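You operate a simulated robot arm through the tools that you are given. There is no shell and no other tool.

The job below is to be done with a simulated two-armed robot. You get a single attempt, and the scene is never put back.

JOB
Clamp the felt pack marked MENU under the wedge.
Fine: pull the wedge back, set the pack lengthwise at the open end of the wedge clamp, push it in to the stop and push the wedge home; other packs stay.
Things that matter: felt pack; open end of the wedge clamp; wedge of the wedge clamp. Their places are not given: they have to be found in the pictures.

It is judged by the outcome, as a careful person would: the job done as asked, and still so three seconds after it is handed in. It fails if anything else is knocked over, pushed out of place, dropped, spilled or broken.

ROBOT AND FRAMES
Two 7-joint arms with two-finger parallel grippers on one trunk that stands fixed in place. Base frame: the origin is at the foot of the trunk, x ahead of it, y to its left, z up. Readings come in m, rad, newtons and seconds.
The left shoulder is at [0.05, 0.177, 1.179], the right one opposite. With the tool pointing down near the work surface each hand reaches from about 0.1 to 0.68 m from the base axis, measured 20 degrees to its own side. Payload 3.43 kg a hand.
Tool frame (each hand has its own): the origin (TCP) lies between the finger pads and is the grasp point; the fingertips stand 0.034 m ahead of it; z points along the fingers, y is the line along which they close. Largest opening 0.128 m; finger width 0.024, thickness 0.012; the body of the gripper, 0.048 by 0.13 m, starts 0.096 m behind the TCP.
Orientation is that of the tool frame in the base frame, as a unit quaternion [w, x, y, z]. With the fingers straight down and closing along the base's y, the tool's x points along the base's -x, its y along +y and its z along -z.

CONTROLS
- The arms move only by the tool step_arm. It takes "left_plan", "right_plan" or both (then of equal length, played together; a hand with none holds still); each is a list of rows, each a list of 3 entries, a list of its own where there are three numbers: the shift along the base's x, y, z in m, then the turn, a rotation vector about the base's x, y, z in rad, then the opening, from 0 (shut) to 1 (fully open). In form: [[[dx, dy, dz], [ax, ay, az], claw], ...]. A call has 1 to 20 rows; each row is the pose to reach, as a shift and turn from the pose commanded when the call began. Rows are played at 5 a second. More than 0.05 m and 0.15 rad between two rows, or a gripper value outside its range, and nothing of the call is played. A pose out of reach is approached as far as the arm can. The call stops where the force on the tool passes 80 N (or 10 N more than at its start, if that is more) or the arm is blocked; 0.2 s more then pass. Each finger travels about 0.108 m/s and halts on what it meets, pressing with about 35 N; the grip force reading is that of the motor and also rises with nothing between the fingers. The clock runs only during rows and for 0.2 s after the last one: add rows that repeat a pose to give the fingers time. It gives the time, the measured TCP pose, the force on the tool (base axes), the opening and the grip force at its end, in the units of the frame above (readings bear some noise), with the torque about the TCP (base axes, N m) and any sound that the robot's microphone picked up.
- Cameras (640 x 400 px; columns grow to the right, rows downward): "scene" is now at [0.1504, -0.0394, 1.3383]; the picture's right is [-0.45, -0.89, 0.00], its down [-0.53, 0.26, -0.81] and it looks along [0.72, -0.36, -0.59] (base axes); focal length 367 px, centre (320, 200). "left" rides on the left gripper at [0.076, 0.011, -0.16] in its tool frame; the picture's right is [-0.15, 0.99, 0.00], its down [-0.88, -0.13, -0.46] and it looks along [-0.45, -0.07, 0.89] (tool axes); focal length 234 px, centre (320, 200). "right" rides on the right gripper at [0.076, -0.011, -0.16] in its tool frame; the picture's right is [0.15, 0.99, 0.00], its down [-0.88, 0.13, -0.46] and it looks along [-0.45, 0.07, 0.89] (tool axes); focal length 234 px, centre (320, 200).
- get_image(camera): a new picture of that camera. No time passes.
- slide_trunk(by): slides the trunk up (or, below 0, down) by that many m; the arms and the scene camera ride with it, the base frame stays. It gives what a move gives, with no picture.
- pan_tilt(pan, tilt): turns the head with the scene camera to pan (to the left, within 1.396 rad either way) and tilt (down, from -0.506 to 1.204), counted from straight ahead of the robot. It gives what a move gives.
- probe_pixels(camera, pixels): for up to 12 pixels [column, row] of the newest picture of that camera ("zoom" is the newest enlarged one), the place [x, y, z] in the base frame of the surface seen there, good to about 0.003 m. No time passes.
- inspect(camera, box): a new picture of the part [left, top, right, bottom] of that camera's present view, enlarged. No time passes.
- sign_off(): hands the job in; it is judged then, once.

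Open the grippers and draw the arms clear of the work before you hand the job in, unless the task says otherwise.

The tools are called after ">>>" as a command line: name --argument value ..., lists and objects as JSON in quotes. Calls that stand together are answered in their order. step_arm: Moves the arms, as the interface text tells. Its arguments: {"type":"object","properties":{"left_plan":{"type":"array"},"right_plan":{"type":"array"}},"required":[]} The other tools are called the same way: slide_trunk (by) moves the trunk up or down; pan_tilt (pan, tilt) turns the head that bears the scene camera; get_image (camera) takes a picture; probe_pixels (camera, pixels) gives the place of the surface under pixels of a picture; inspect (camera, box) takes an enlarged picture of a part of a camera's view; sign_off () hands the job in.

At the start:

```text
t: 0.0
left_tool_pos: [0.4401, -0.0045, 1.1354]
left_ee_rot: [0.0, 0.0, 1.0, 0.001]
left_ft_force: [-0.5, -0.3, 0.8]
left_moment: [0.01, -0.03, -0.01]
left_finger_gap: 0.1281
left_grip_force: 0.1
right_tool_pos: [0.3069, -0.3172, 1.1028]
right_ee_rot: [0.0, 0.0, 1.0, 0.0]
right_ft_force: [-0.1, -1.0, -0.8]
right_moment: [0.02, 0.0, -0.01]
right_finger_gap: 0.1281
right_grip_force: 0.0
trunk travel left (down, up): [-0.35, 0.051]
head pan, tilt (commanded): [-0.464, 0.63]
```

scene: 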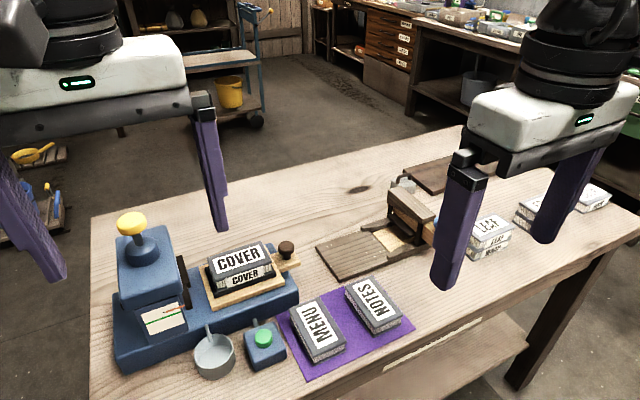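
right: 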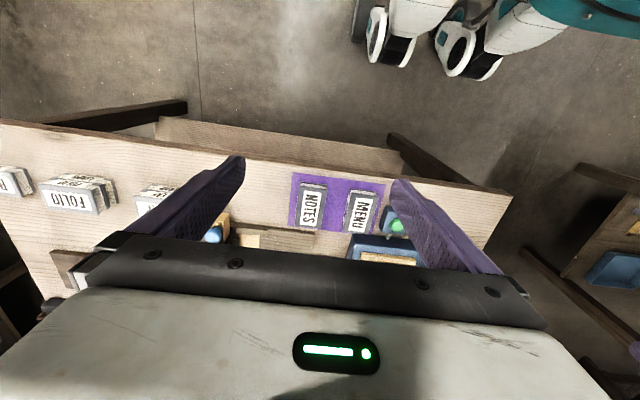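
left: 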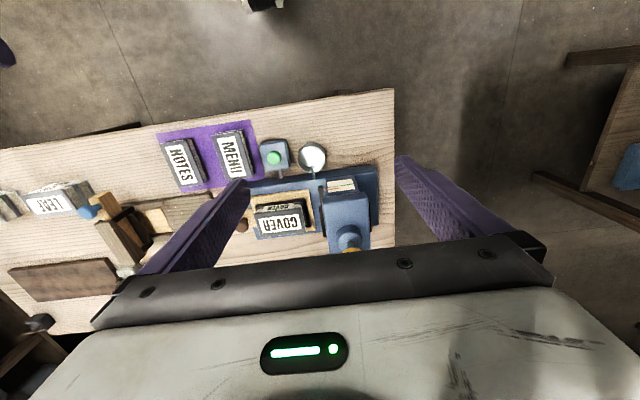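

I see the MENU pack at about (317,330), the NOTES pack at (373,305), and a wooden clamp around (395,225) in the scene view. I take enlarged pictures of the clamp and the packs.

>>> inspect --camera "scene" --box '[300, 150, 480, 290]'

>>> inspect --camera "scene" --box '[260, 260, 440, 390]'

```text
2.86 times, centred on (390, 220) of scene
```

zoom: 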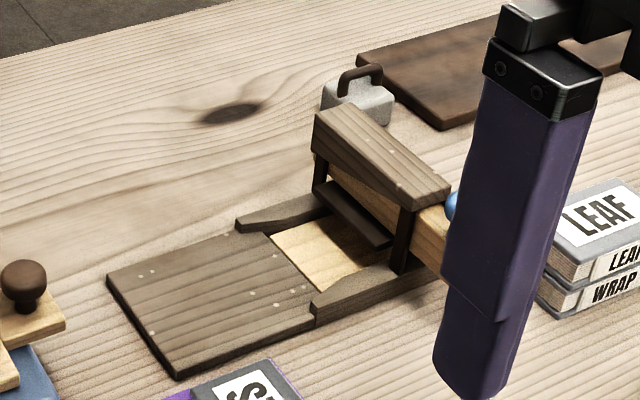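

```text
3.08 times, centred on (350, 325) of scene
```

zoom: 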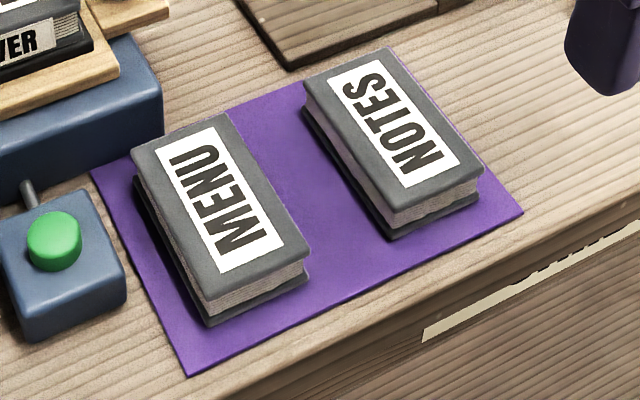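

The clamp has an open apron on the left, a bridge, and a wedge with a light body running under the bridge. The right hand hides the wedge's handle, so I probe what can be seen first.

>>> probe_pixels --camera "zoom" --pixels '[[160, 150], [230, 120], [305, 262], [210, 312], [150, 215], [270, 240], [385, 60], [470, 180], [315, 95], [405, 215], [440, 120], [40, 265]]'

>>> get_image --camera "scene"

```text
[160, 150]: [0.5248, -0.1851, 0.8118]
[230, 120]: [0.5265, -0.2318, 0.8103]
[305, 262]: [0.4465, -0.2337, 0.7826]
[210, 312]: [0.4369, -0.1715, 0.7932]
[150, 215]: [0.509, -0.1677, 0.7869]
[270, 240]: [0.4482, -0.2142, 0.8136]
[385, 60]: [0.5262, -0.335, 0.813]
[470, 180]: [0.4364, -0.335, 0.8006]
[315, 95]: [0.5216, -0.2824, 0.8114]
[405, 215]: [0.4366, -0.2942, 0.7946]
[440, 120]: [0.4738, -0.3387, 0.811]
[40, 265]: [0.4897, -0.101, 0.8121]
```

```text
taken
```

scene: 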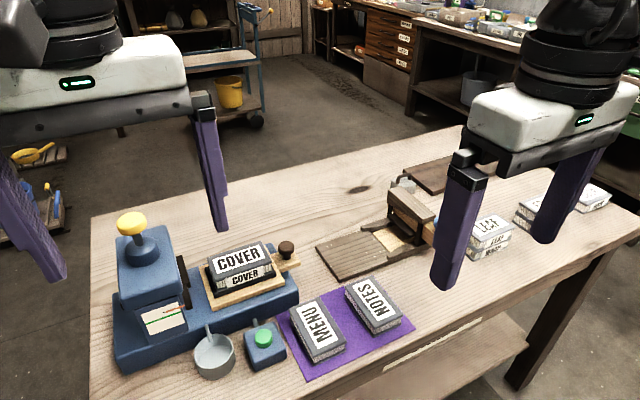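

The right hand hides the wedge's outer end at (440,230). I draw that hand to the right and back so that the whole clamp can be seen.

>>> step_arm --right_plan '[[[-0.01, -0.04, 0], [0, 0, 0], 1], [[-0.02, -0.08, 0], [0, 0, 0], 1], [[-0.03, -0.12, 0], [0, 0, 0], 1], [[-0.04, -0.16, 0], [0, 0, 0], 1], [[-0.05, -0.2, 0], [0, 0, 0], 1], [[-0.06, -0.22, 0], [0, 0, 0], 1]]'

>>> get_image --camera "scene"

>>> get_image --camera "right"

```text
t: 1.4
left_tool_pos: [0.4409, -0.0057, 1.1355]
left_ee_rot: [0.0, -0.001, 1.0, -0.001]
left_ft_force: [-0.2, -0.4, -0.1]
left_moment: [0.0, 0.0, -0.03]
left_finger_gap: 0.128
left_grip_force: 0.0
right_tool_pos: [0.2518, -0.5246, 1.1018]
right_ee_rot: [0.0, 0.0, 1.0, 0.0]
right_ft_force: [0.0, 0.7, 0.3]
right_moment: [-0.03, 0.0, 0.01]
right_finger_gap: 0.1278
right_grip_force: 0.0
right hand out of reach, approached as far as the arm can: row 6
trunk travel left (down, up): [-0.35, 0.051]
head pan, tilt (commanded): [-0.464, 0.63]
```

```text
taken
```

scene: 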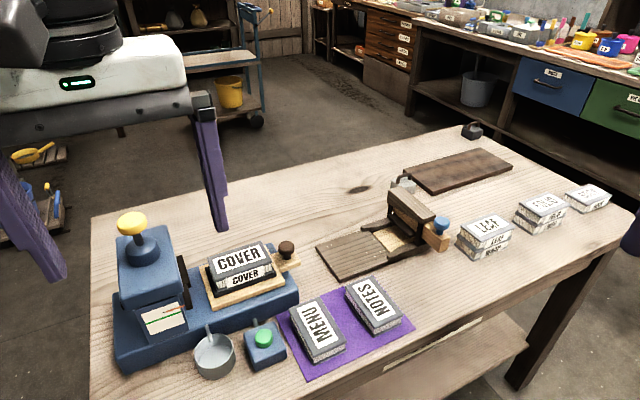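

```text
taken
```

right: 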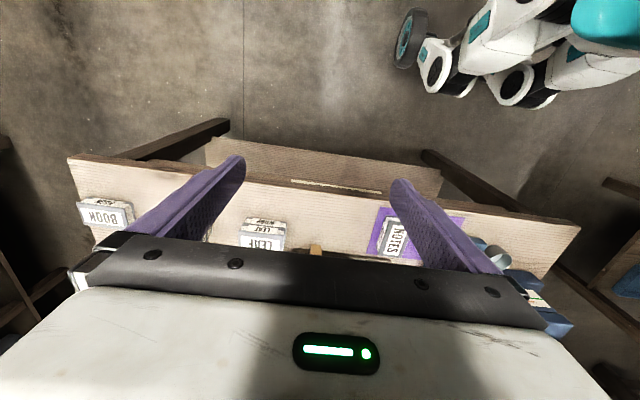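

The clamp is now clear at (350–450, 180–280), with a blue knob at (440,225). I zoom in on it and take the packs and table along.

>>> inspect --camera "scene" --box '[305, 165, 465, 285]'

```text
3.33 times, centred on (385, 225) of scene
```

zoom: 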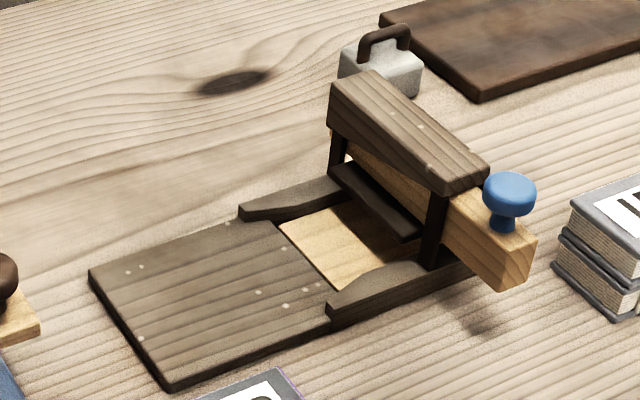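

The wedge sticks out of the near side of the bridge with a blue knob at zoom (510,195). I probe the key points of the clamp.

>>> probe_pixels --camera "zoom" --pixels '[[95, 275], [165, 375], [270, 225], [332, 300], [285, 230], [320, 285], [245, 212], [335, 310], [340, 185], [420, 235], [350, 215], [380, 235]]'

>>> probe_pixels --camera "zoom" --pixels '[[340, 85], [375, 75], [435, 185], [485, 165], [510, 185], [503, 222], [505, 280], [530, 240], [450, 220], [480, 250], [435, 260], [470, 330]]'

>>> probe_pixels --camera "zoom" --pixels '[[380, 75], [335, 150], [340, 195], [365, 265], [400, 265], [440, 270], [470, 270], [540, 250], [560, 260], [380, 60], [100, 150], [250, 380]]'

```text
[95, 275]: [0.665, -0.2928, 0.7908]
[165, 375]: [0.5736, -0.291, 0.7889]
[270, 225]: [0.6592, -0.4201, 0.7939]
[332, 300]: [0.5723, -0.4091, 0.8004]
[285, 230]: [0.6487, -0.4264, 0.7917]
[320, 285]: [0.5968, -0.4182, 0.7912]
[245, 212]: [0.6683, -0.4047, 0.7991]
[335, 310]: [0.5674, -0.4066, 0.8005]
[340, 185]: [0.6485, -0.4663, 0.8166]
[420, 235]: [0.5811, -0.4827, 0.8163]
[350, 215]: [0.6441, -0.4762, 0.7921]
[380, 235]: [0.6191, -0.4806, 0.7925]
```

```text
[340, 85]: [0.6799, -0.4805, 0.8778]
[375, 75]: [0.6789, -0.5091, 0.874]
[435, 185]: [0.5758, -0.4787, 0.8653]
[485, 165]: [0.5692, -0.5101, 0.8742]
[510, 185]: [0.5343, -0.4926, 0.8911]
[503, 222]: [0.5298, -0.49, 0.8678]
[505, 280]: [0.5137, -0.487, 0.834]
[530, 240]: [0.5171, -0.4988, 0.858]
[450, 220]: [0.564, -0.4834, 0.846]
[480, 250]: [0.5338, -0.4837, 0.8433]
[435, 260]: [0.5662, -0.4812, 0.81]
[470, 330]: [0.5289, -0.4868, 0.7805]
```

```text
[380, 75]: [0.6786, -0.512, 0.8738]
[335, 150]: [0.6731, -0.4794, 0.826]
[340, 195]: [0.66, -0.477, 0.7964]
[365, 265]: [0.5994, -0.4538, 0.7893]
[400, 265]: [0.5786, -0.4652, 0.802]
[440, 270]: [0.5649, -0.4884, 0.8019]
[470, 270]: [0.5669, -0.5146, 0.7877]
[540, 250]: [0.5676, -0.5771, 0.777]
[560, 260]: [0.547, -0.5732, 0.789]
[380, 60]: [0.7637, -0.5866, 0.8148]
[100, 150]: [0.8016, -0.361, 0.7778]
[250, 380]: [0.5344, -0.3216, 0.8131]
```

The clamp's channel runs along y (apron from y≈-0.29, bridge at y≈-0.495), with the wedge along x and its knob at about (0.534,-0.493,0.885). I move the right hand over toward the clamp for a closer view from above.

>>> step_arm --right_plan '[[[0.03, 0.0, 0], [0, 0, 0], 1], [[0.07, 0.0, 0], [0, 0, 0], 1], [[0.11, 0.0, 0], [0, 0, 0], 1], [[0.15, 0, 0], [0, 0, 0], 1], [[0.18, 0, 0], [0, 0, 0], 1]]'

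>>> get_image --camera "right"

```text
t: 2.8
left_tool_pos: [0.4408, -0.0061, 1.1348]
left_ee_rot: [0.0, -0.001, 1.0, 0.001]
left_ft_force: [-0.8, -0.4, 1.2]
left_moment: [-0.02, 0.01, -0.01]
left_finger_gap: 0.1278
left_grip_force: 0.0
right_tool_pos: [0.4152, -0.5354, 1.2477]
right_ee_rot: [0.172, 0.028, 0.984, -0.029]
right_ft_force: [-0.5, 0.1, 0.4]
right_moment: [-0.01, -0.02, -0.02]
right_finger_gap: 0.128
right_grip_force: 0.0
right hand out of reach, approached as far as the arm can: row 5
trunk travel left (down, up): [-0.35, 0.051]
head pan, tilt (commanded): [-0.464, 0.63]
stopped in row 5 (right hand): the arm was blocked; the commanded pose is now the measured one
```

```text
taken
```

right: 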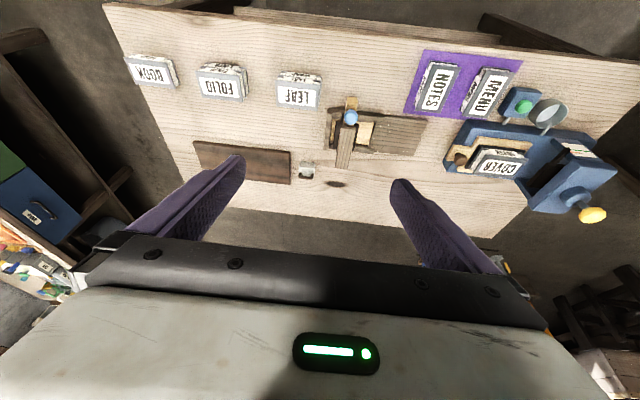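

The arm went as far as it could and tilted, but the view from above is useful: clamp at (370,130), knob at (351,117). I zoom in there.

>>> inspect --camera "right" --box '[270, 70, 450, 190]'

>>> get_image --camera "scene"

```text
3.33 times, centred on (360, 130) of right
```

zoom: 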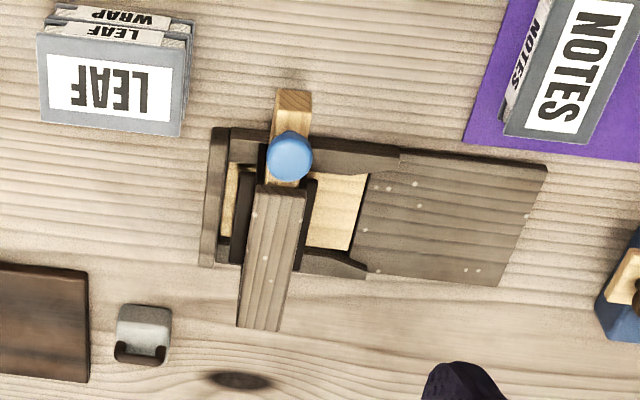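

```text
taken
```

scene: 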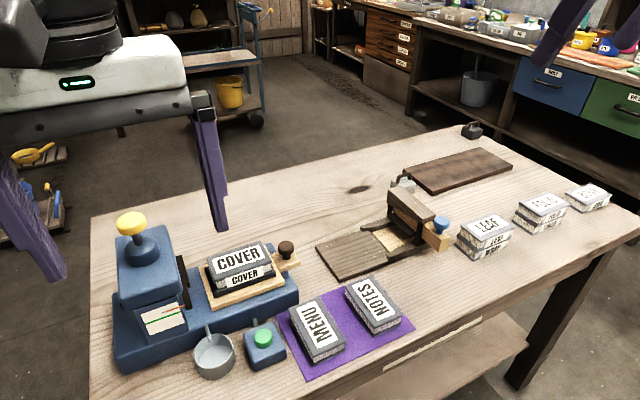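

From above, the stop is the dark cross wall at zoom (215,195), with the floor of the channel between the rails. I probe the stop, rails, wedge and apron.

>>> probe_pixels --camera "zoom" --pixels '[[205, 250], [220, 135], [215, 200], [230, 200], [245, 145], [235, 185], [225, 250], [240, 220], [330, 200], [330, 250], [340, 170], [345, 195]]'

>>> probe_pixels --camera "zoom" --pixels '[[292, 95], [280, 130], [305, 130], [290, 155], [312, 155], [270, 155], [290, 135], [280, 200], [240, 325], [280, 330], [350, 155], [350, 265]]'

>>> probe_pixels --camera "zoom" --pixels '[[398, 155], [545, 168], [498, 283], [370, 270], [310, 200], [312, 185], [300, 260], [330, 260], [375, 280], [180, 130], [155, 360], [535, 120]]'

```text
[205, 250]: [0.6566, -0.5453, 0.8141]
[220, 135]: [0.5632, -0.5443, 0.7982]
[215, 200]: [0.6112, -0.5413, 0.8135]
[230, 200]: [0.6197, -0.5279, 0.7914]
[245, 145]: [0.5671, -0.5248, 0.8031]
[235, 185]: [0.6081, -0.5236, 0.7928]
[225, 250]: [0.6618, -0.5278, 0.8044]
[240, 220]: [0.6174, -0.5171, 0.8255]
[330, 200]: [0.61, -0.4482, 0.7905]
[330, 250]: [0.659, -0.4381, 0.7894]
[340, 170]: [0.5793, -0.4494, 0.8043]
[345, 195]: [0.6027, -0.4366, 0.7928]
```

```text
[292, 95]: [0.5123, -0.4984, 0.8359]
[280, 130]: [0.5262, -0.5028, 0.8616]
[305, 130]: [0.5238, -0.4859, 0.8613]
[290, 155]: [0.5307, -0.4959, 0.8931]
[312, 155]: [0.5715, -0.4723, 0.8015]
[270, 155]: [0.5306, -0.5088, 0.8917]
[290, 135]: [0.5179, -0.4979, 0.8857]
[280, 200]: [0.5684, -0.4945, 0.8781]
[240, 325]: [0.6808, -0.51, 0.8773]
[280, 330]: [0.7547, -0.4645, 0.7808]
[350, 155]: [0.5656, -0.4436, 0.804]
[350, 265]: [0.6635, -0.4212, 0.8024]
```

```text
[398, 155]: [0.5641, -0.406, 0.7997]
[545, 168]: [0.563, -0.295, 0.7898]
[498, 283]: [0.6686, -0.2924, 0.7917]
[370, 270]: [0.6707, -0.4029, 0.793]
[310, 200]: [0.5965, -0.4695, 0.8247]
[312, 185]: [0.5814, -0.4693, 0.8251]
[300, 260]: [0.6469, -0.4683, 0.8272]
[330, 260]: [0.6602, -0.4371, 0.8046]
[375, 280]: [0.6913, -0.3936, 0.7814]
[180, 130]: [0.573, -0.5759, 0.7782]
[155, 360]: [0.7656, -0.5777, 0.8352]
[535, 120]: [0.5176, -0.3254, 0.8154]
```

I have the layout: floor z≈0.791, rails x≈0.563–0.668, stop face y≈-0.528, and wedge near end x≈0.512 with knob centre about (0.532,-0.496), top 0.893. I now straighten the right hand and lower it toward a point above the knob.

>>> step_arm --right_plan '[[[0.01, 0.005, -0.04], [0.015, 0.087, 0.014], 1], [[0.025, 0.012, -0.08], [0.03, 0.174, 0.028], 1], [[0.04, 0.018, -0.12], [0.044, 0.261, 0.042], 1], [[0.055, 0.025, -0.16], [0.0588, 0.3486, 0.0567], 1], [[0.07, 0.032, -0.2], [0.0588, 0.3486, 0.0567], 1], [[0.085, 0.04, -0.235], [0.0588, 0.3486, 0.0567], 1]]'

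>>> get_image --camera "right"

>>> get_image --camera "scene"

```text
t: 4.2
left_tool_pos: [0.4409, -0.0057, 1.1367]
left_ee_rot: [0.001, -0.002, 1.0, 0.0]
left_ft_force: [-0.6, -0.4, 0.4]
left_moment: [-0.03, -0.04, 0.03]
left_finger_gap: 0.1279
left_grip_force: 0.0
right_tool_pos: [0.4958, -0.4894, 1.0112]
right_ee_rot: [-0.002, 0.001, 1.0, 0.0]
right_ft_force: [0.5, -0.4, 0.0]
right_moment: [0.01, 0.01, 0.03]
right_finger_gap: 0.128
right_grip_force: 0.1
right hand out of reach, approached as far as the arm can: row 3, 4, 5, 6
trunk travel left (down, up): [-0.35, 0.051]
head pan, tilt (commanded): [-0.464, 0.63]
```

```text
taken
```

right: 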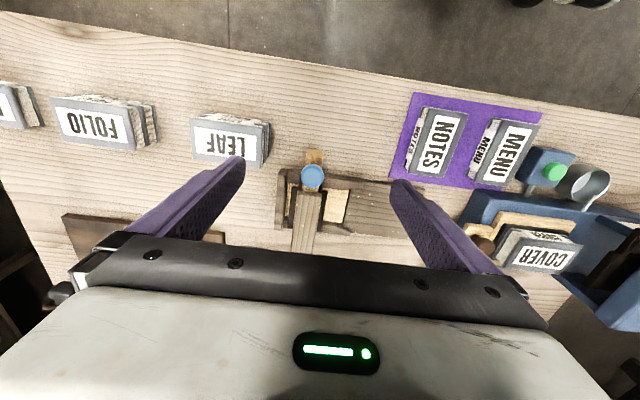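

```text
taken
```

scene: 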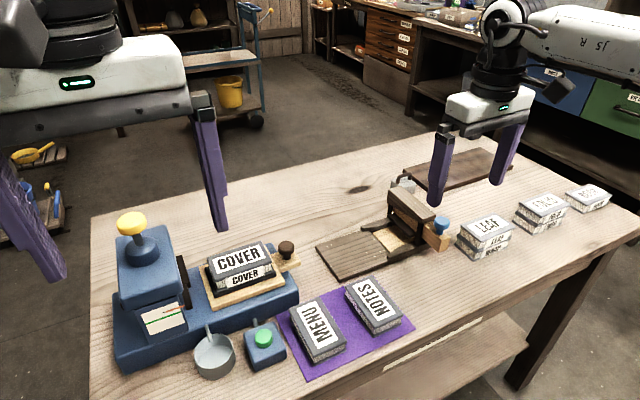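

The right hand sits at (0.496,-0.489,1.011) tool-down, at the edge of its reach; the knob shows straight ahead at (312,177) in the right view. I tilt the fingers forward to gain reach, half-close the gripper to stay clear of the LEAF stack, and come down a little.

>>> step_arm --right_plan '[[[0, 0, 0], [0, -0.1, 0], 0.6], [[0, 0, -0.02], [0, -0.2, 0], 0.5], [[0.0, 0, -0.04], [0, -0.3, 0], 0.5], [[0.0, 0, -0.05], [0, -0.35, 0], 0.5], [[0.0, 0, -0.05], [0, -0.35, 0], 0.5]]'

>>> get_image --camera "right"

>>> get_image --camera "scene"

```text
t: 5.4
left_tool_pos: [0.4404, -0.0066, 1.135]
left_ee_rot: [0.0, -0.001, 1.0, 0.0]
left_ft_force: [0.3, 0.6, 0.4]
left_moment: [-0.03, -0.01, 0.04]
left_finger_gap: 0.128
left_grip_force: 0.1
right_tool_pos: [0.4949, -0.4891, 0.9631]
right_ee_rot: [0.171, -0.002, 0.985, 0.001]
right_ft_force: [-0.1, 0.4, -1.0]
right_moment: [0.0, 0.0, 0.02]
right_finger_gap: 0.0639
right_grip_force: 0.0
trunk travel left (down, up): [-0.35, 0.051]
head pan, tilt (commanded): [-0.464, 0.63]
```

```text
taken
```

right: 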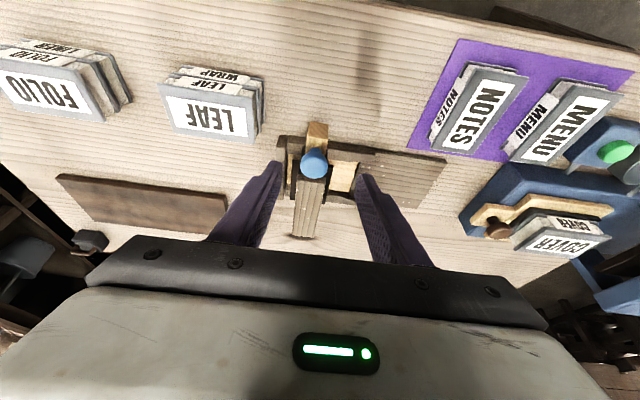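

```text
taken
```

scene: 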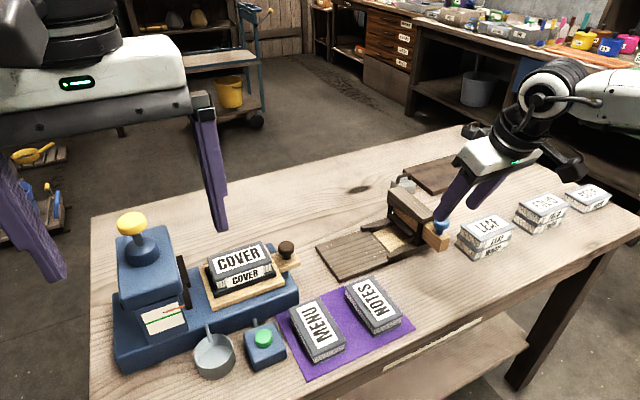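

The tilted pose is reached at (0.495,-0.489,0.963). I zoom in with the right camera on the knob and channel to measure precisely.

>>> inspect --camera "right" --box '[250, 110, 460, 250]'

```text
2.86 times, centred on (355, 180) of right
```

zoom: 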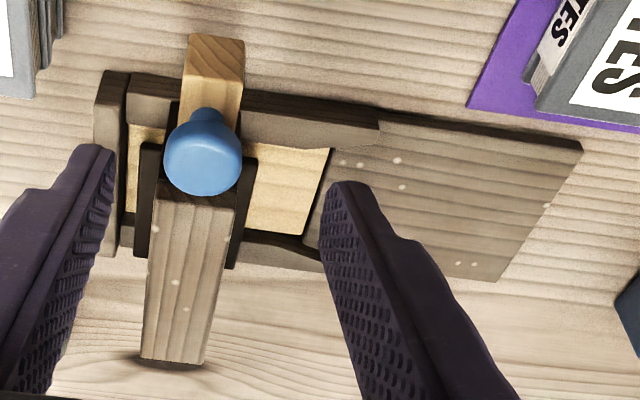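

>>> probe_pixels --camera "zoom" --pixels '[[203, 155], [170, 155], [238, 155], [203, 118], [203, 190], [190, 40], [243, 42], [238, 95], [188, 95], [215, 70], [205, 205], [160, 350]]'

>>> probe_pixels --camera "zoom" --pixels '[[285, 142], [290, 152], [300, 148], [270, 225], [280, 230], [300, 240], [265, 235], [135, 115], [140, 130], [128, 170], [120, 170], [130, 205]]'

>>> probe_pixels --camera "zoom" --pixels '[[250, 165], [240, 230], [146, 160], [140, 230], [370, 125], [378, 135], [575, 145], [500, 275], [330, 145], [320, 160], [440, 200], [310, 250]]'

```text
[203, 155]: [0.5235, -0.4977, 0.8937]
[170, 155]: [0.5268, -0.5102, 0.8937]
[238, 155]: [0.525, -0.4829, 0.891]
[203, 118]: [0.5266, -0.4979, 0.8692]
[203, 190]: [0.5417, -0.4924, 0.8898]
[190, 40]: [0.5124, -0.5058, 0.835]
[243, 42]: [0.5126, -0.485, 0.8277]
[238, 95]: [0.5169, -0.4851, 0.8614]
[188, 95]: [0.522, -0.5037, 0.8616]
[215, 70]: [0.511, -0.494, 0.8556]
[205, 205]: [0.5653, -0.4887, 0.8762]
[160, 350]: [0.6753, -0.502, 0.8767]
```

```text
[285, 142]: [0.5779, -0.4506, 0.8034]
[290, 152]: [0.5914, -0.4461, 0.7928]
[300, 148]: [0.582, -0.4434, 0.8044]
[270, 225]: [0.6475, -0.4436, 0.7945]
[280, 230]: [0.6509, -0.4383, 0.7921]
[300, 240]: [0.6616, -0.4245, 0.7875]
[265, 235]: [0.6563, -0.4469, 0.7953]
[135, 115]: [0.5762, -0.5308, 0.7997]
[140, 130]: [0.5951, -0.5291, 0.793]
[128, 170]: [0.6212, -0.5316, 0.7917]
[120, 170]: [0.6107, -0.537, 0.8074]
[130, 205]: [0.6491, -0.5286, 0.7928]
```

```text
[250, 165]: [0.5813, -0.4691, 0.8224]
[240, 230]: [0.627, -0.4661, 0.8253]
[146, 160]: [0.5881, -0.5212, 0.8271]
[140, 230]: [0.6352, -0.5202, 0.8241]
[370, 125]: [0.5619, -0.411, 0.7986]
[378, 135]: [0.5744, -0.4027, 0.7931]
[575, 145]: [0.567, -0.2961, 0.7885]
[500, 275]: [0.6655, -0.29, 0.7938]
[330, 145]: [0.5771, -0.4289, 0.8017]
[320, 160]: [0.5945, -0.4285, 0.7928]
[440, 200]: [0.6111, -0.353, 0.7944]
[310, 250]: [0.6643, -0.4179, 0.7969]
```

The knob centre is about (0.531,-0.496) with its top at 0.893, and the channel inner faces are x≈0.585 and x≈0.65. I bring the open fingers down around the knob.

>>> step_arm --right_plan '[[[0.01, -0.007, -0.02], [0, 0, 0], 0.5], [[0.02, -0.007, -0.04], [0, 0, 0], 0.5], [[0.028, -0.007, -0.055], [0, 0, 0], 0.5], [[0.031, -0.007, -0.065], [0, 0, 0], 0.5], [[0.031, -0.007, -0.065], [0, 0, 0], 0.5]]'

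>>> inspect --camera "right" --box '[200, 60, 440, 260]'

>>> inspect --camera "scene" --box '[380, 150, 500, 270]'

```text
t: 6.6
left_tool_pos: [0.441, -0.0046, 1.1342]
left_ee_rot: [0.0, -0.001, 1.0, 0.0]
left_ft_force: [-0.3, 0.2, 0.2]
left_moment: [0.01, 0.01, -0.03]
left_finger_gap: 0.1277
left_grip_force: 0.1
right_tool_pos: [0.5271, -0.4973, 0.897]
right_ee_rot: [0.171, -0.001, 0.985, -0.001]
right_ft_force: [1.1, 0.7, -0.4]
right_moment: [-0.03, -0.01, 0.02]
right_finger_gap: 0.0639
right_grip_force: 0.0
trunk travel left (down, up): [-0.35, 0.051]
head pan, tilt (commanded): [-0.464, 0.63]
```

```text
2.00 times, centred on (320, 160) of right
```

zoom: 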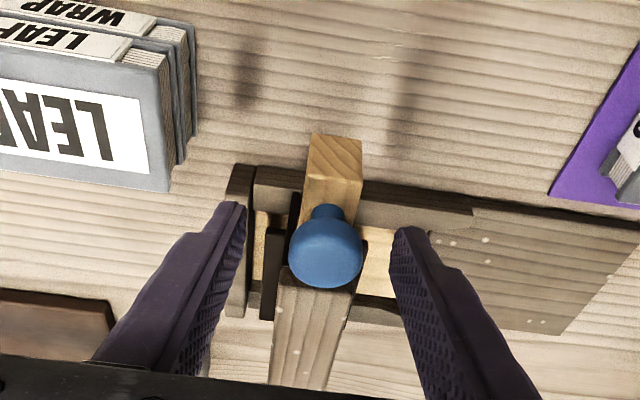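

```text
3.33 times, centred on (440, 210) of scene
```

zoom: 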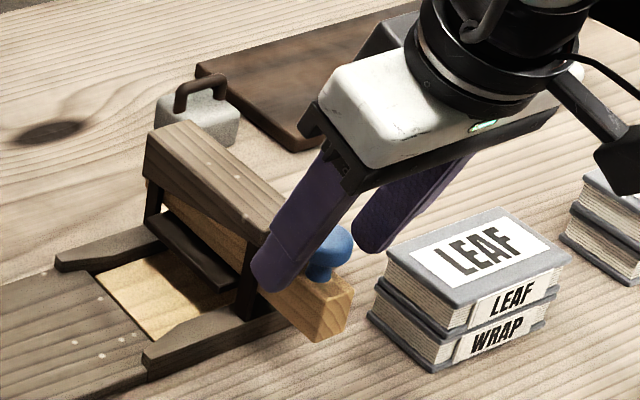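

The fingers stand on both sides of the knob at zoom (325,250), well centred. I close them on it.

>>> step_arm --right_plan '[[[0, 0, 0], [0, 0, 0], 0.25], [[0, 0, 0], [0, 0, 0], 0.1], [[0, 0, 0], [0, 0, 0], 0.1]]'

>>> inspect --camera "right" --box '[200, 60, 440, 260]'

```text
t: 7.4
left_tool_pos: [0.4403, -0.0049, 1.136]
left_ee_rot: [0.0, -0.001, 1.0, 0.0]
left_ft_force: [-0.2, -0.4, 0.4]
left_moment: [-0.01, 0.01, 0.02]
left_finger_gap: 0.1281
left_grip_force: 0.1
right_tool_pos: [0.5287, -0.4948, 0.8972]
right_ee_rot: [0.171, -0.001, 0.985, 0.0]
right_ft_force: [-0.5, 13.6, -4.6]
right_moment: [0.3, -0.23, 0.08]
right_finger_gap: 0.0286
right_grip_force: 45.2
trunk travel left (down, up): [-0.35, 0.051]
head pan, tilt (commanded): [-0.464, 0.63]
```

```text
2.00 times, centred on (320, 160) of right
```

zoom: 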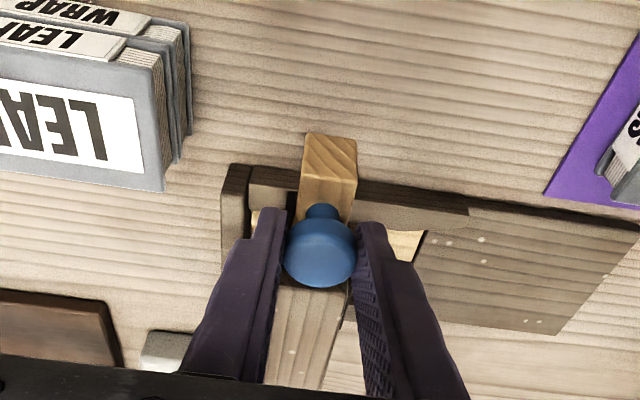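

The knob is gripped (gap 0.0286) with a 13.6 N side load, so I shift 2 mm toward +y to relieve it and then pull the wedge gently back along -x.

>>> step_arm --right_plan '[[[0, 0.002, 0], [0, 0, 0], 0.1], [[-0.005, 0.0025, 0.0], [0, 0, 0], 0.1], [[-0.01, 0.0025, 0.0], [0, 0, 0], 0.1], [[-0.015, 0.0025, 0.0], [0, 0, 0], 0.1]]'

>>> inspect --camera "right" --box '[200, 60, 440, 260]'

>>> inspect --camera "scene" --box '[380, 150, 500, 270]'

```text
t: 8.4
left_tool_pos: [0.4405, -0.0052, 1.1361]
left_ee_rot: [0.0, 0.0, 1.0, -0.001]
left_ft_force: [0.1, -1.0, 0.3]
left_moment: [0.01, 0.02, 0.0]
left_finger_gap: 0.1281
left_grip_force: 0.1
right_tool_pos: [0.5143, -0.4948, 0.9]
right_ee_rot: [0.175, -0.001, 0.984, -0.002]
right_ft_force: [1.8, -2.2, 13.8]
right_moment: [-0.11, 0.45, 0.05]
right_finger_gap: 0.0288
right_grip_force: 44.8
trunk travel left (down, up): [-0.35, 0.051]
head pan, tilt (commanded): [-0.464, 0.63]
```

```text
2.00 times, centred on (320, 160) of right
```

zoom: 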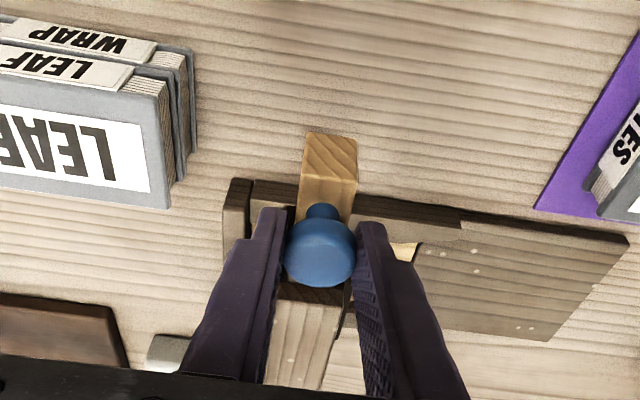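

```text
3.33 times, centred on (440, 210) of scene
```

zoom: 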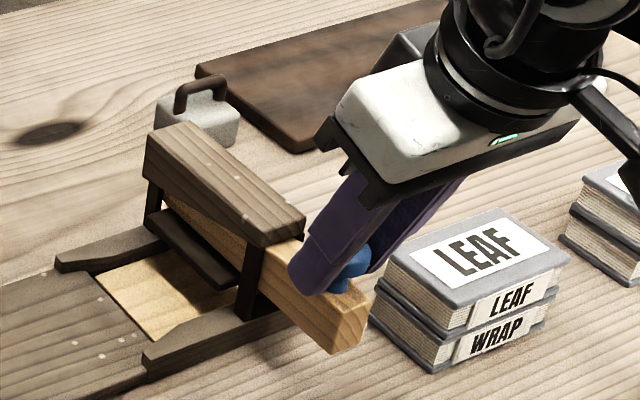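

The wedge has slid out about 14 mm with little pull; an upward 13.8 N shows it wants to ride slightly up. I ease z up and keep pulling.

>>> step_arm --right_plan '[[[-0.0, 0.0, 0.003], [0, 0, 0], 0.1], [[-0.005, 0.0, 0.0035], [0, 0, 0], 0.1], [[-0.01, 0.0, 0.004], [0, 0, 0], 0.1], [[-0.015, 0.0, 0.0045], [0, 0, 0], 0.1]]'

>>> inspect --camera "right" --box '[200, 60, 440, 260]'

>>> inspect --camera "scene" --box '[380, 150, 500, 270]'

```text
t: 9.4
left_tool_pos: [0.4406, -0.0065, 1.1354]
left_ee_rot: [0.001, -0.001, 1.0, -0.001]
left_ft_force: [-0.4, 0.3, -0.2]
left_moment: [0.0, 0.04, -0.02]
left_finger_gap: 0.1279
left_grip_force: 0.0
right_tool_pos: [0.4969, -0.4941, 0.9042]
right_ee_rot: [0.172, -0.001, 0.985, -0.002]
right_ft_force: [1.5, -9.1, 10.7]
right_moment: [-0.12, 0.35, -0.11]
right_finger_gap: 0.0288
right_grip_force: 44.9
trunk travel left (down, up): [-0.35, 0.051]
head pan, tilt (commanded): [-0.464, 0.63]
```

```text
2.00 times, centred on (320, 160) of right
```

zoom: 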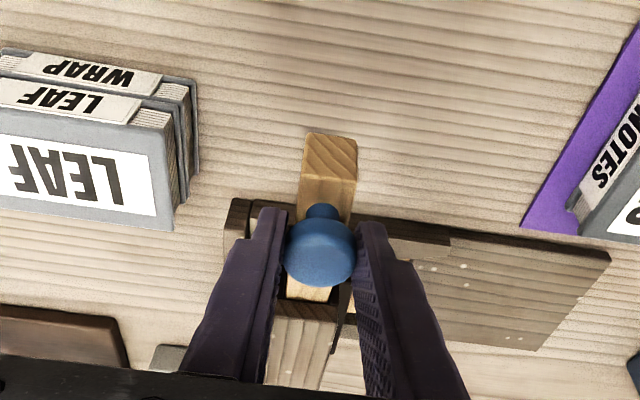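

```text
3.33 times, centred on (440, 210) of scene
```

zoom: 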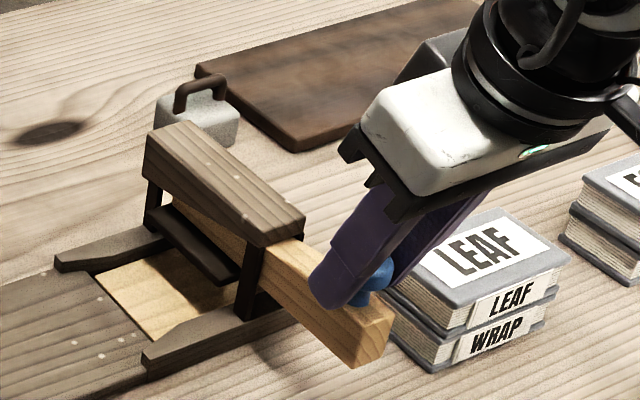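

The wedge is out about 32 mm now. I check the height of the presser plate and the wedge's position in the scene view.

>>> inspect --camera "scene" --box '[350, 165, 470, 265]'

```text
4.00 times, centred on (410, 215) of scene
```

zoom: 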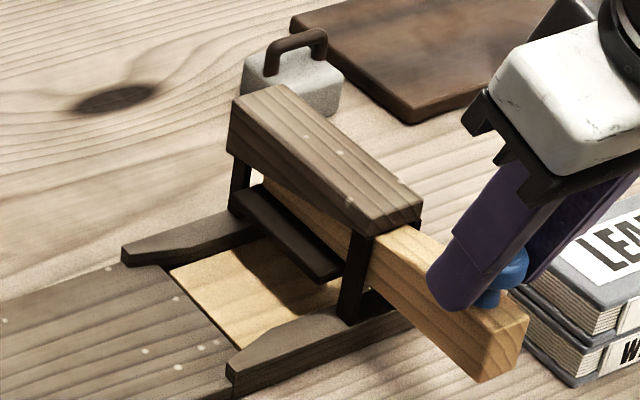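

>>> probe_pixels --camera "zoom" --pixels '[[240, 200], [245, 212], [280, 225], [275, 240], [325, 270], [322, 280], [265, 195], [275, 200], [475, 375], [430, 310], [395, 245], [520, 320]]'

```text
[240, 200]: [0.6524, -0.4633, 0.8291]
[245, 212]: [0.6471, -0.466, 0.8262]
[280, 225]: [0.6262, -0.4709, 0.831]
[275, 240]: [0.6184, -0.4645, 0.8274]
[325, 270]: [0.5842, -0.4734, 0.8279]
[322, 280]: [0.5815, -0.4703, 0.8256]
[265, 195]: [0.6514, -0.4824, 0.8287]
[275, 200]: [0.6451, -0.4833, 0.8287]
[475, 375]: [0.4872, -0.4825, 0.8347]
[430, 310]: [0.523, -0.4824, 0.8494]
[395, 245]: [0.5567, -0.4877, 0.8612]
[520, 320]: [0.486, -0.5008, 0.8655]
```

The plate has risen (lower edge ≈0.825, was ≈0.816), following the wedge. The pack will stand to about 0.8235 in the channel, so I pull the wedge a bit further to get clearance, easing y and z loads.

>>> step_arm --right_plan '[[[-0.0, -0.001, 0.002], [0, 0, 0], 0.1], [[-0.005, -0.001, 0.002], [0, 0, 0], 0.1], [[-0.01, -0.001, 0.002], [0, 0, 0], 0.1], [[-0.015, -0.001, 0.002], [0, 0, 0], 0.1]]'

>>> inspect --camera "right" --box '[200, 60, 440, 260]'

>>> inspect --camera "scene" --box '[350, 165, 470, 265]'

```text
t: 10.4
left_tool_pos: [0.4397, -0.0044, 1.1351]
left_ee_rot: [-0.001, 0.0, 1.0, -0.001]
left_ft_force: [0.0, -0.7, 0.4]
left_moment: [0.02, 0.02, 0.03]
left_finger_gap: 0.1278
left_grip_force: 0.0
right_tool_pos: [0.4838, -0.4948, 0.9046]
right_ee_rot: [0.175, -0.002, 0.985, 0.0]
right_ft_force: [3.5, -9.0, 17.2]
right_moment: [-0.22, 0.71, -0.03]
right_finger_gap: 0.0288
right_grip_force: 45.3
trunk travel left (down, up): [-0.35, 0.051]
head pan, tilt (commanded): [-0.464, 0.63]
```

```text
2.00 times, centred on (320, 160) of right
```

zoom: 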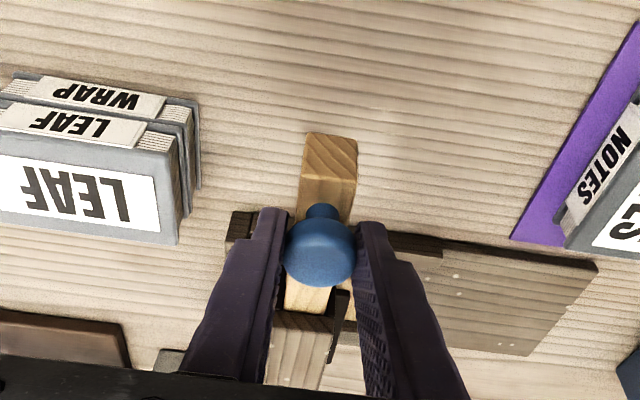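

```text
4.00 times, centred on (410, 215) of scene
```

zoom: 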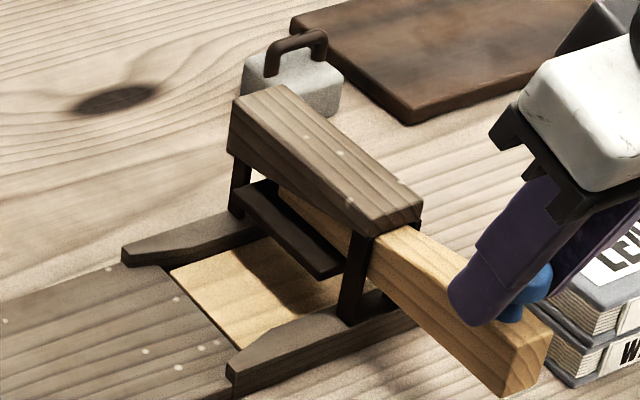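

The wedge is out about 45 mm and the clamp body has not moved (beam corners still at zoom (232,97) and (420,205)). I probe the plate's lower edge again.

>>> probe_pixels --camera "zoom" --pixels '[[242, 200], [247, 207], [270, 225], [268, 235], [325, 268], [322, 277], [285, 200], [300, 215], [510, 390], [470, 340], [395, 245], [530, 345]]'

```text
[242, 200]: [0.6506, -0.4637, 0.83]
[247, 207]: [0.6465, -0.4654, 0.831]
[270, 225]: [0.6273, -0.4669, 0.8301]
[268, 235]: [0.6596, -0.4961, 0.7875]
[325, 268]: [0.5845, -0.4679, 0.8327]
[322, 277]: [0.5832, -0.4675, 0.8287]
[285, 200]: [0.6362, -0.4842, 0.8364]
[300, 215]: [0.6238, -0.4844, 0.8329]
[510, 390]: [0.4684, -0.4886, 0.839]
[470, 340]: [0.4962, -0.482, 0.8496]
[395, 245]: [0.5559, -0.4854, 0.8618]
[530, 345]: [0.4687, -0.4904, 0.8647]
```

The plate's lower edge is now ≈0.828, giving about 4–5 mm of clearance over the pack. I relieve the side and vertical load, then open the fingers.

>>> step_arm --right_plan '[[[0, -0.001, 0.002], [0, 0, 0], 0.1], [[0, -0.001, 0.003], [0, 0, 0], 0.1], [[0, -0.001, 0.003], [0, 0, 0], 0.3], [[0, -0.001, 0.003], [0, 0, 0], 0.5]]'

>>> inspect --camera "right" --box '[200, 60, 440, 260]'

>>> inspect --camera "scene" --box '[350, 165, 470, 265]'

```text
t: 11.4
left_tool_pos: [0.4396, -0.0057, 1.1339]
left_ee_rot: [0.0, 0.0, 1.0, 0.0]
left_ft_force: [0.4, 0.7, -0.1]
left_moment: [0.03, 0.01, -0.01]
left_finger_gap: 0.1282
left_grip_force: 0.1
right_tool_pos: [0.4823, -0.4961, 0.9054]
right_ee_rot: [0.171, -0.001, 0.985, -0.001]
right_ft_force: [0.3, 0.3, -0.2]
right_moment: [-0.01, 0.0, 0.01]
right_finger_gap: 0.0639
right_grip_force: 0.0
trunk travel left (down, up): [-0.35, 0.051]
head pan, tilt (commanded): [-0.464, 0.63]
```

```text
2.00 times, centred on (320, 160) of right
```

zoom: 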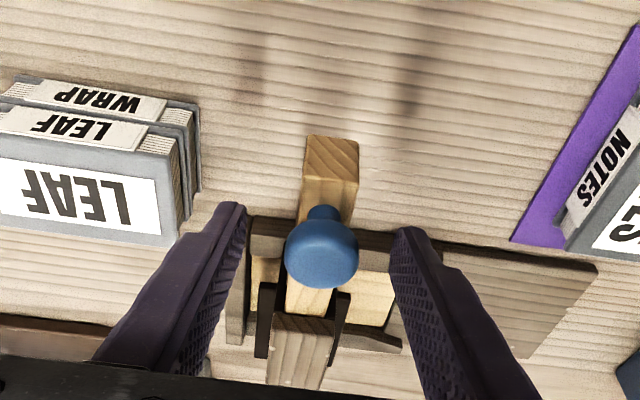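

```text
4.00 times, centred on (410, 215) of scene
```

zoom: 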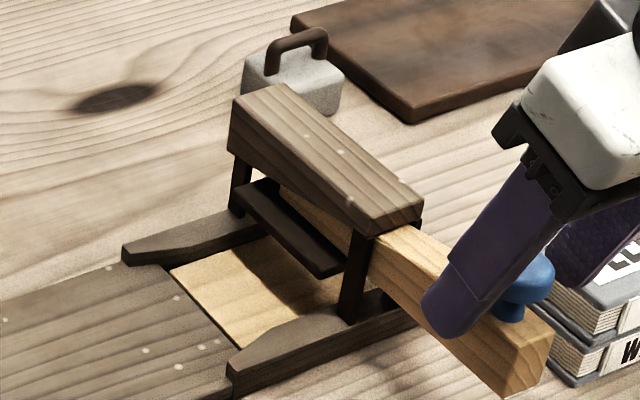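

The wedge stays where it was released. I lift the right hand clear, move the left hand away to the left, and turn the right hand -90° about z in the air on the apron side to test whether the placing pose is within reach.

>>> step_arm --left_plan '[[[0, 0, 0], [0, 0, 0], 1], [[0, 0, 0], [0, 0, 0], 1], [[-0.01, 0.03, 0], [0, 0, 0], 1], [[-0.02, 0.06, 0], [0, 0, 0], 1], [[-0.03, 0.09, 0], [0, 0, 0], 1], [[-0.04, 0.12, 0], [0, 0, 0], 1], [[-0.05, 0.15, 0], [0, 0, 0], 1], [[-0.06, 0.18, 0], [0, 0, 0], 1], [[-0.07, 0.2, 0], [0, 0, 0], 1], [[-0.08, 0.21, 0], [0, 0, 0], 1], [[-0.09, 0.22, 0], [0, 0, 0], 1], [[-0.09, 0.22, 0], [0, 0, 0], 1], [[-0.09, 0.22, 0], [0, 0, 0], 1], [[-0.09, 0.22, 0], [0, 0, 0], 1]]' --right_plan '[[[0, 0, 0.045], [0, 0, 0], 0.5], [[0, 0, 0.085], [0, 0, 0], 0.5], [[0.0, 0.02, 0.095], [0, 0, -0.13], 0.6], [[0.005, 0.04, 0.095], [0, 0, -0.27], 0.7], [[0.01, 0.06, 0.095], [0, 0, -0.41], 0.8], [[0.015, 0.08, 0.095], [0, 0, -0.55], 0.8], [[0.02, 0.1, 0.095], [0, 0, -0.69], 0.8], [[0.03, 0.12, 0.095], [0, 0, -0.83], 0.8], [[0.04, 0.13, 0.095], [0, 0, -0.97], 0.8], [[0.05, 0.14, 0.095], [0, 0, -1.11], 0.8], [[0.06, 0.146, 0.095], [0, 0, -1.25], 0.8], [[0.068, 0.146, 0.095], [0, 0, -1.39], 0.8], [[0.068, 0.146, 0.095], [0, 0, -1.5], 0.8], [[0.068, 0.146, 0.095], [0, 0, -1.5708], 0.8]]'

>>> get_image --camera "right"

>>> get_image --camera "scene"

```text
t: 14.4
left_tool_pos: [0.3516, 0.2135, 1.1361]
left_ee_rot: [0.0, -0.001, 1.0, 0.0]
left_ft_force: [0.7, 0.3, -0.9]
left_moment: [-0.04, -0.02, -0.02]
left_finger_gap: 0.1278
left_grip_force: 0.0
right_tool_pos: [0.5501, -0.3501, 1.0029]
right_ee_rot: [0.121, 0.697, 0.696, -0.122]
right_ft_force: [1.3, -0.2, -0.4]
right_moment: [-0.01, -0.01, -0.05]
right_finger_gap: 0.1024
right_grip_force: 0.0
trunk travel left (down, up): [-0.35, 0.051]
head pan, tilt (commanded): [-0.464, 0.63]
```

```text
taken
```

right: 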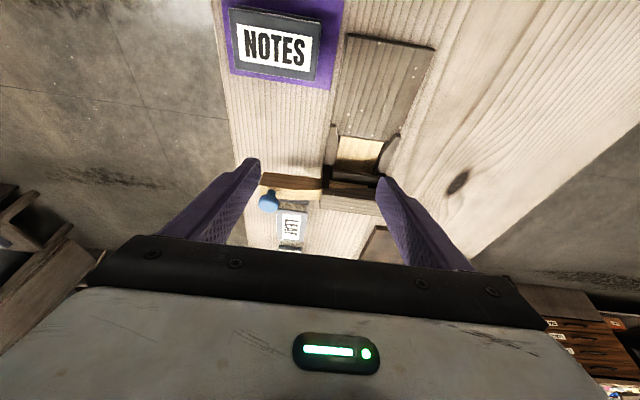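

```text
taken
```

scene: 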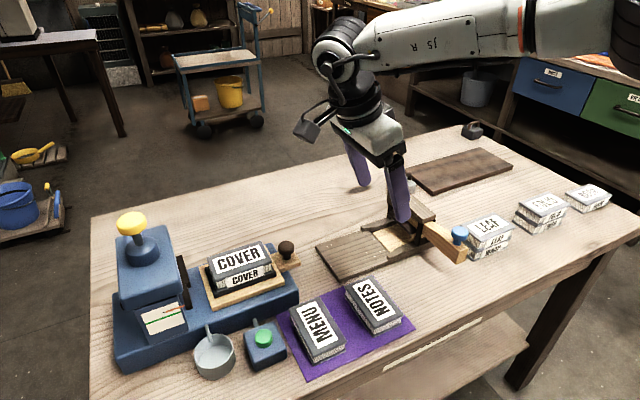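

The turned pose is reached. I test the placing spot itself at (0.617,-0.345) a little lower, above the empty apron.

>>> step_arm --right_plan '[[[0.02, 0, -0.03], [0, 0, 0], 0.8], [[0.045, 0.0, -0.06], [0, 0, 0], 0.8], [[0.067, 0.005, -0.1], [0, 0, 0], 0.8], [[0.067, 0.005, -0.1], [0, 0, 0], 0.8]]'

>>> get_image --camera "right"

>>> get_image --camera "scene"

```text
t: 15.4
left_tool_pos: [0.3527, 0.2138, 1.1368]
left_ee_rot: [0.0, -0.001, 1.0, 0.0]
left_ft_force: [-0.5, 0.5, -0.3]
left_moment: [0.0, -0.02, -0.01]
left_finger_gap: 0.1281
left_grip_force: 0.1
right_tool_pos: [0.555, -0.3716, 0.9331]
right_ee_rot: [0.122, 0.696, 0.697, -0.12]
right_ft_force: [-0.6, -1.2, -0.8]
right_moment: [-0.01, 0.02, 0.01]
right_finger_gap: 0.1024
right_grip_force: 0.1
right hand out of reach, approached as far as the arm can: row 1, 2, 3, 4
trunk travel left (down, up): [-0.35, 0.051]
head pan, tilt (commanded): [-0.464, 0.63]
```

```text
taken
```

right: 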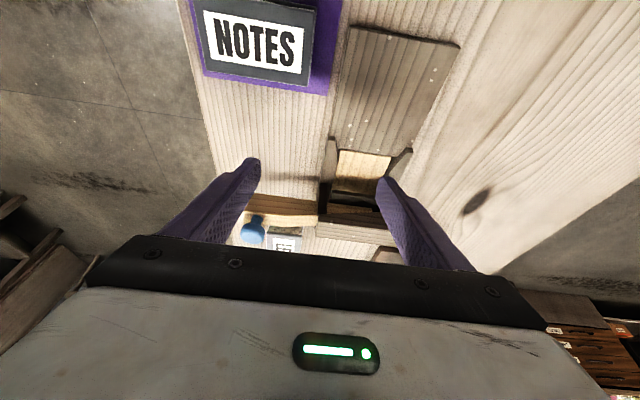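

```text
taken
```

scene: 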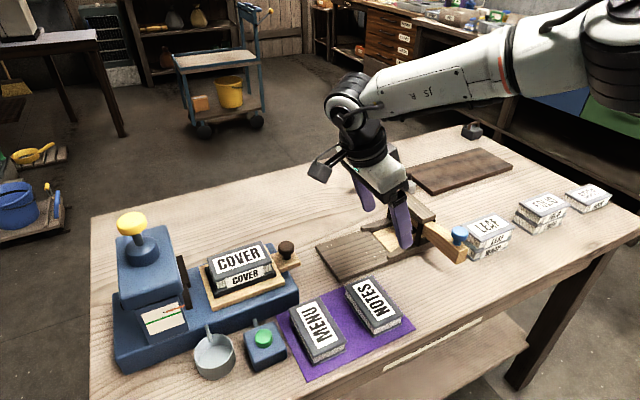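

With the turned tilt, the hand stopped at (0.555,-0.372,0.933), short of the apron centre. Gripping the pack by its ends and placing it with the forward tilt (fingers closing along y) should reach further, so I turn back in the air and test that pose.

>>> step_arm --right_plan '[[[0, 0, 0.03], [0, 0, 0.1], 0.8], [[0, 0.01, 0.05], [0, 0, 0.24], 0.8], [[0.0, 0.02, 0.05], [0, 0, 0.38], 0.8], [[0.0, 0.025, 0.05], [0, 0, 0.52], 0.8], [[0.005, 0.025, 0.05], [0, 0, 0.66], 0.8], [[0.01, 0.025, 0.05], [0, 0, 0.8], 0.8], [[0.02, 0.025, 0.05], [0, 0, 0.94], 0.8], [[0.03, 0.025, 0.05], [0, 0, 1.08], 0.8], [[0.04, 0.025, 0.05], [0, 0, 1.22], 0.8], [[0.05, 0.025, 0.04], [0, 0, 1.36], 0.8], [[0.062, 0.025, 0.02], [0, 0, 1.5], 0.8], [[0.062, 0.025, -0.01], [0, 0, 1.5708], 0.8], [[0.062, 0.025, -0.03], [0, 0, 1.5708], 0.8]]'

>>> get_image --camera "right"

>>> get_image --camera "scene"

```text
t: 18.2
left_tool_pos: [0.3521, 0.2134, 1.1352]
left_ee_rot: [0.001, -0.001, 1.0, 0.0]
left_ft_force: [-0.3, 0.1, 0.2]
left_moment: [0.0, 0.02, 0.04]
left_finger_gap: 0.1281
left_grip_force: 0.0
right_tool_pos: [0.615, -0.3476, 0.9028]
right_ee_rot: [0.171, -0.002, 0.985, 0.001]
right_ft_force: [-0.4, -0.3, -0.3]
right_moment: [0.0, 0.0, -0.01]
right_finger_gap: 0.1025
right_grip_force: 0.1
trunk travel left (down, up): [-0.35, 0.051]
head pan, tilt (commanded): [-0.464, 0.63]
```

```text
taken
```

right: 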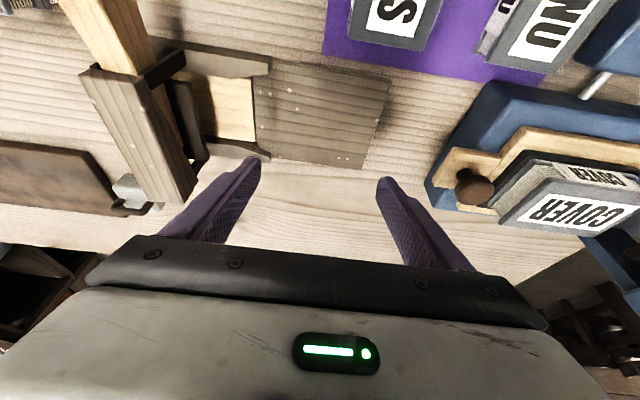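

```text
taken
```

scene: 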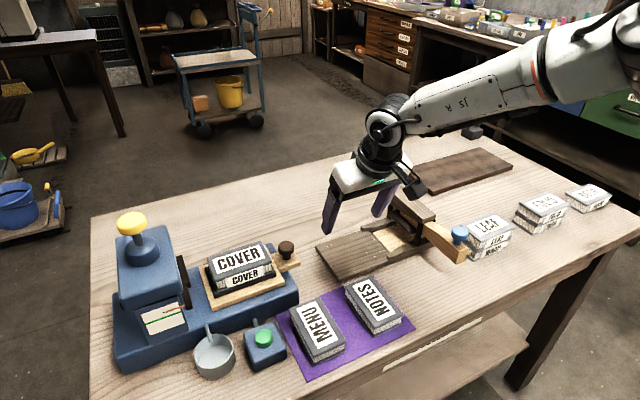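

The forward-tilt pose at (0.615,-0.348,0.903) is reached. I also test, with the fingers shut and above everything, the end point of the push at y≈-0.424.

>>> step_arm --right_plan '[[[0, 0, 0], [0, 0, 0], 0.4], [[0, 0, 0], [0, 0, 0], 0.0], [[0.002, -0.03, 0], [0, 0, 0], 0], [[0.002, -0.06, 0], [0, 0, 0], 0], [[0.002, -0.08, 0], [0, 0, 0], 0], [[0.002, -0.08, -0.01], [0, 0, 0], 0]]'

>>> get_image --camera "right"

```text
t: 19.6
left_tool_pos: [0.3519, 0.2139, 1.136]
left_ee_rot: [0.0, -0.001, 1.0, 0.0]
left_ft_force: [0.2, 0.6, 0.8]
left_moment: [-0.02, 0.02, -0.01]
left_finger_gap: 0.1283
left_grip_force: 0.0
right_tool_pos: [0.6177, -0.4268, 0.8936]
right_ee_rot: [0.171, -0.001, 0.985, 0.0]
right_ft_force: [0.6, 0.6, -0.7]
right_moment: [-0.03, 0.03, 0.0]
right_finger_gap: 0.0
right_grip_force: 32.9
trunk travel left (down, up): [-0.35, 0.051]
head pan, tilt (commanded): [-0.464, 0.63]
```

```text
taken
```

right: 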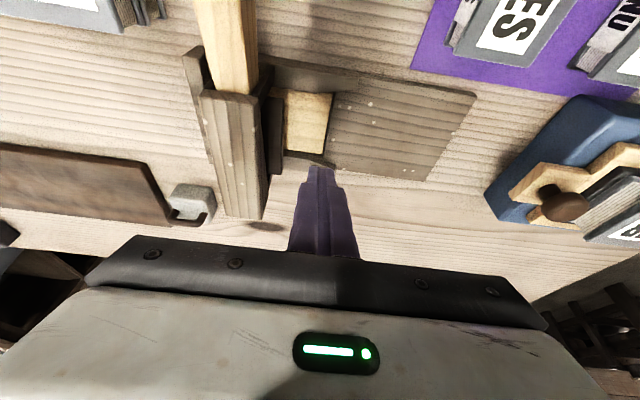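

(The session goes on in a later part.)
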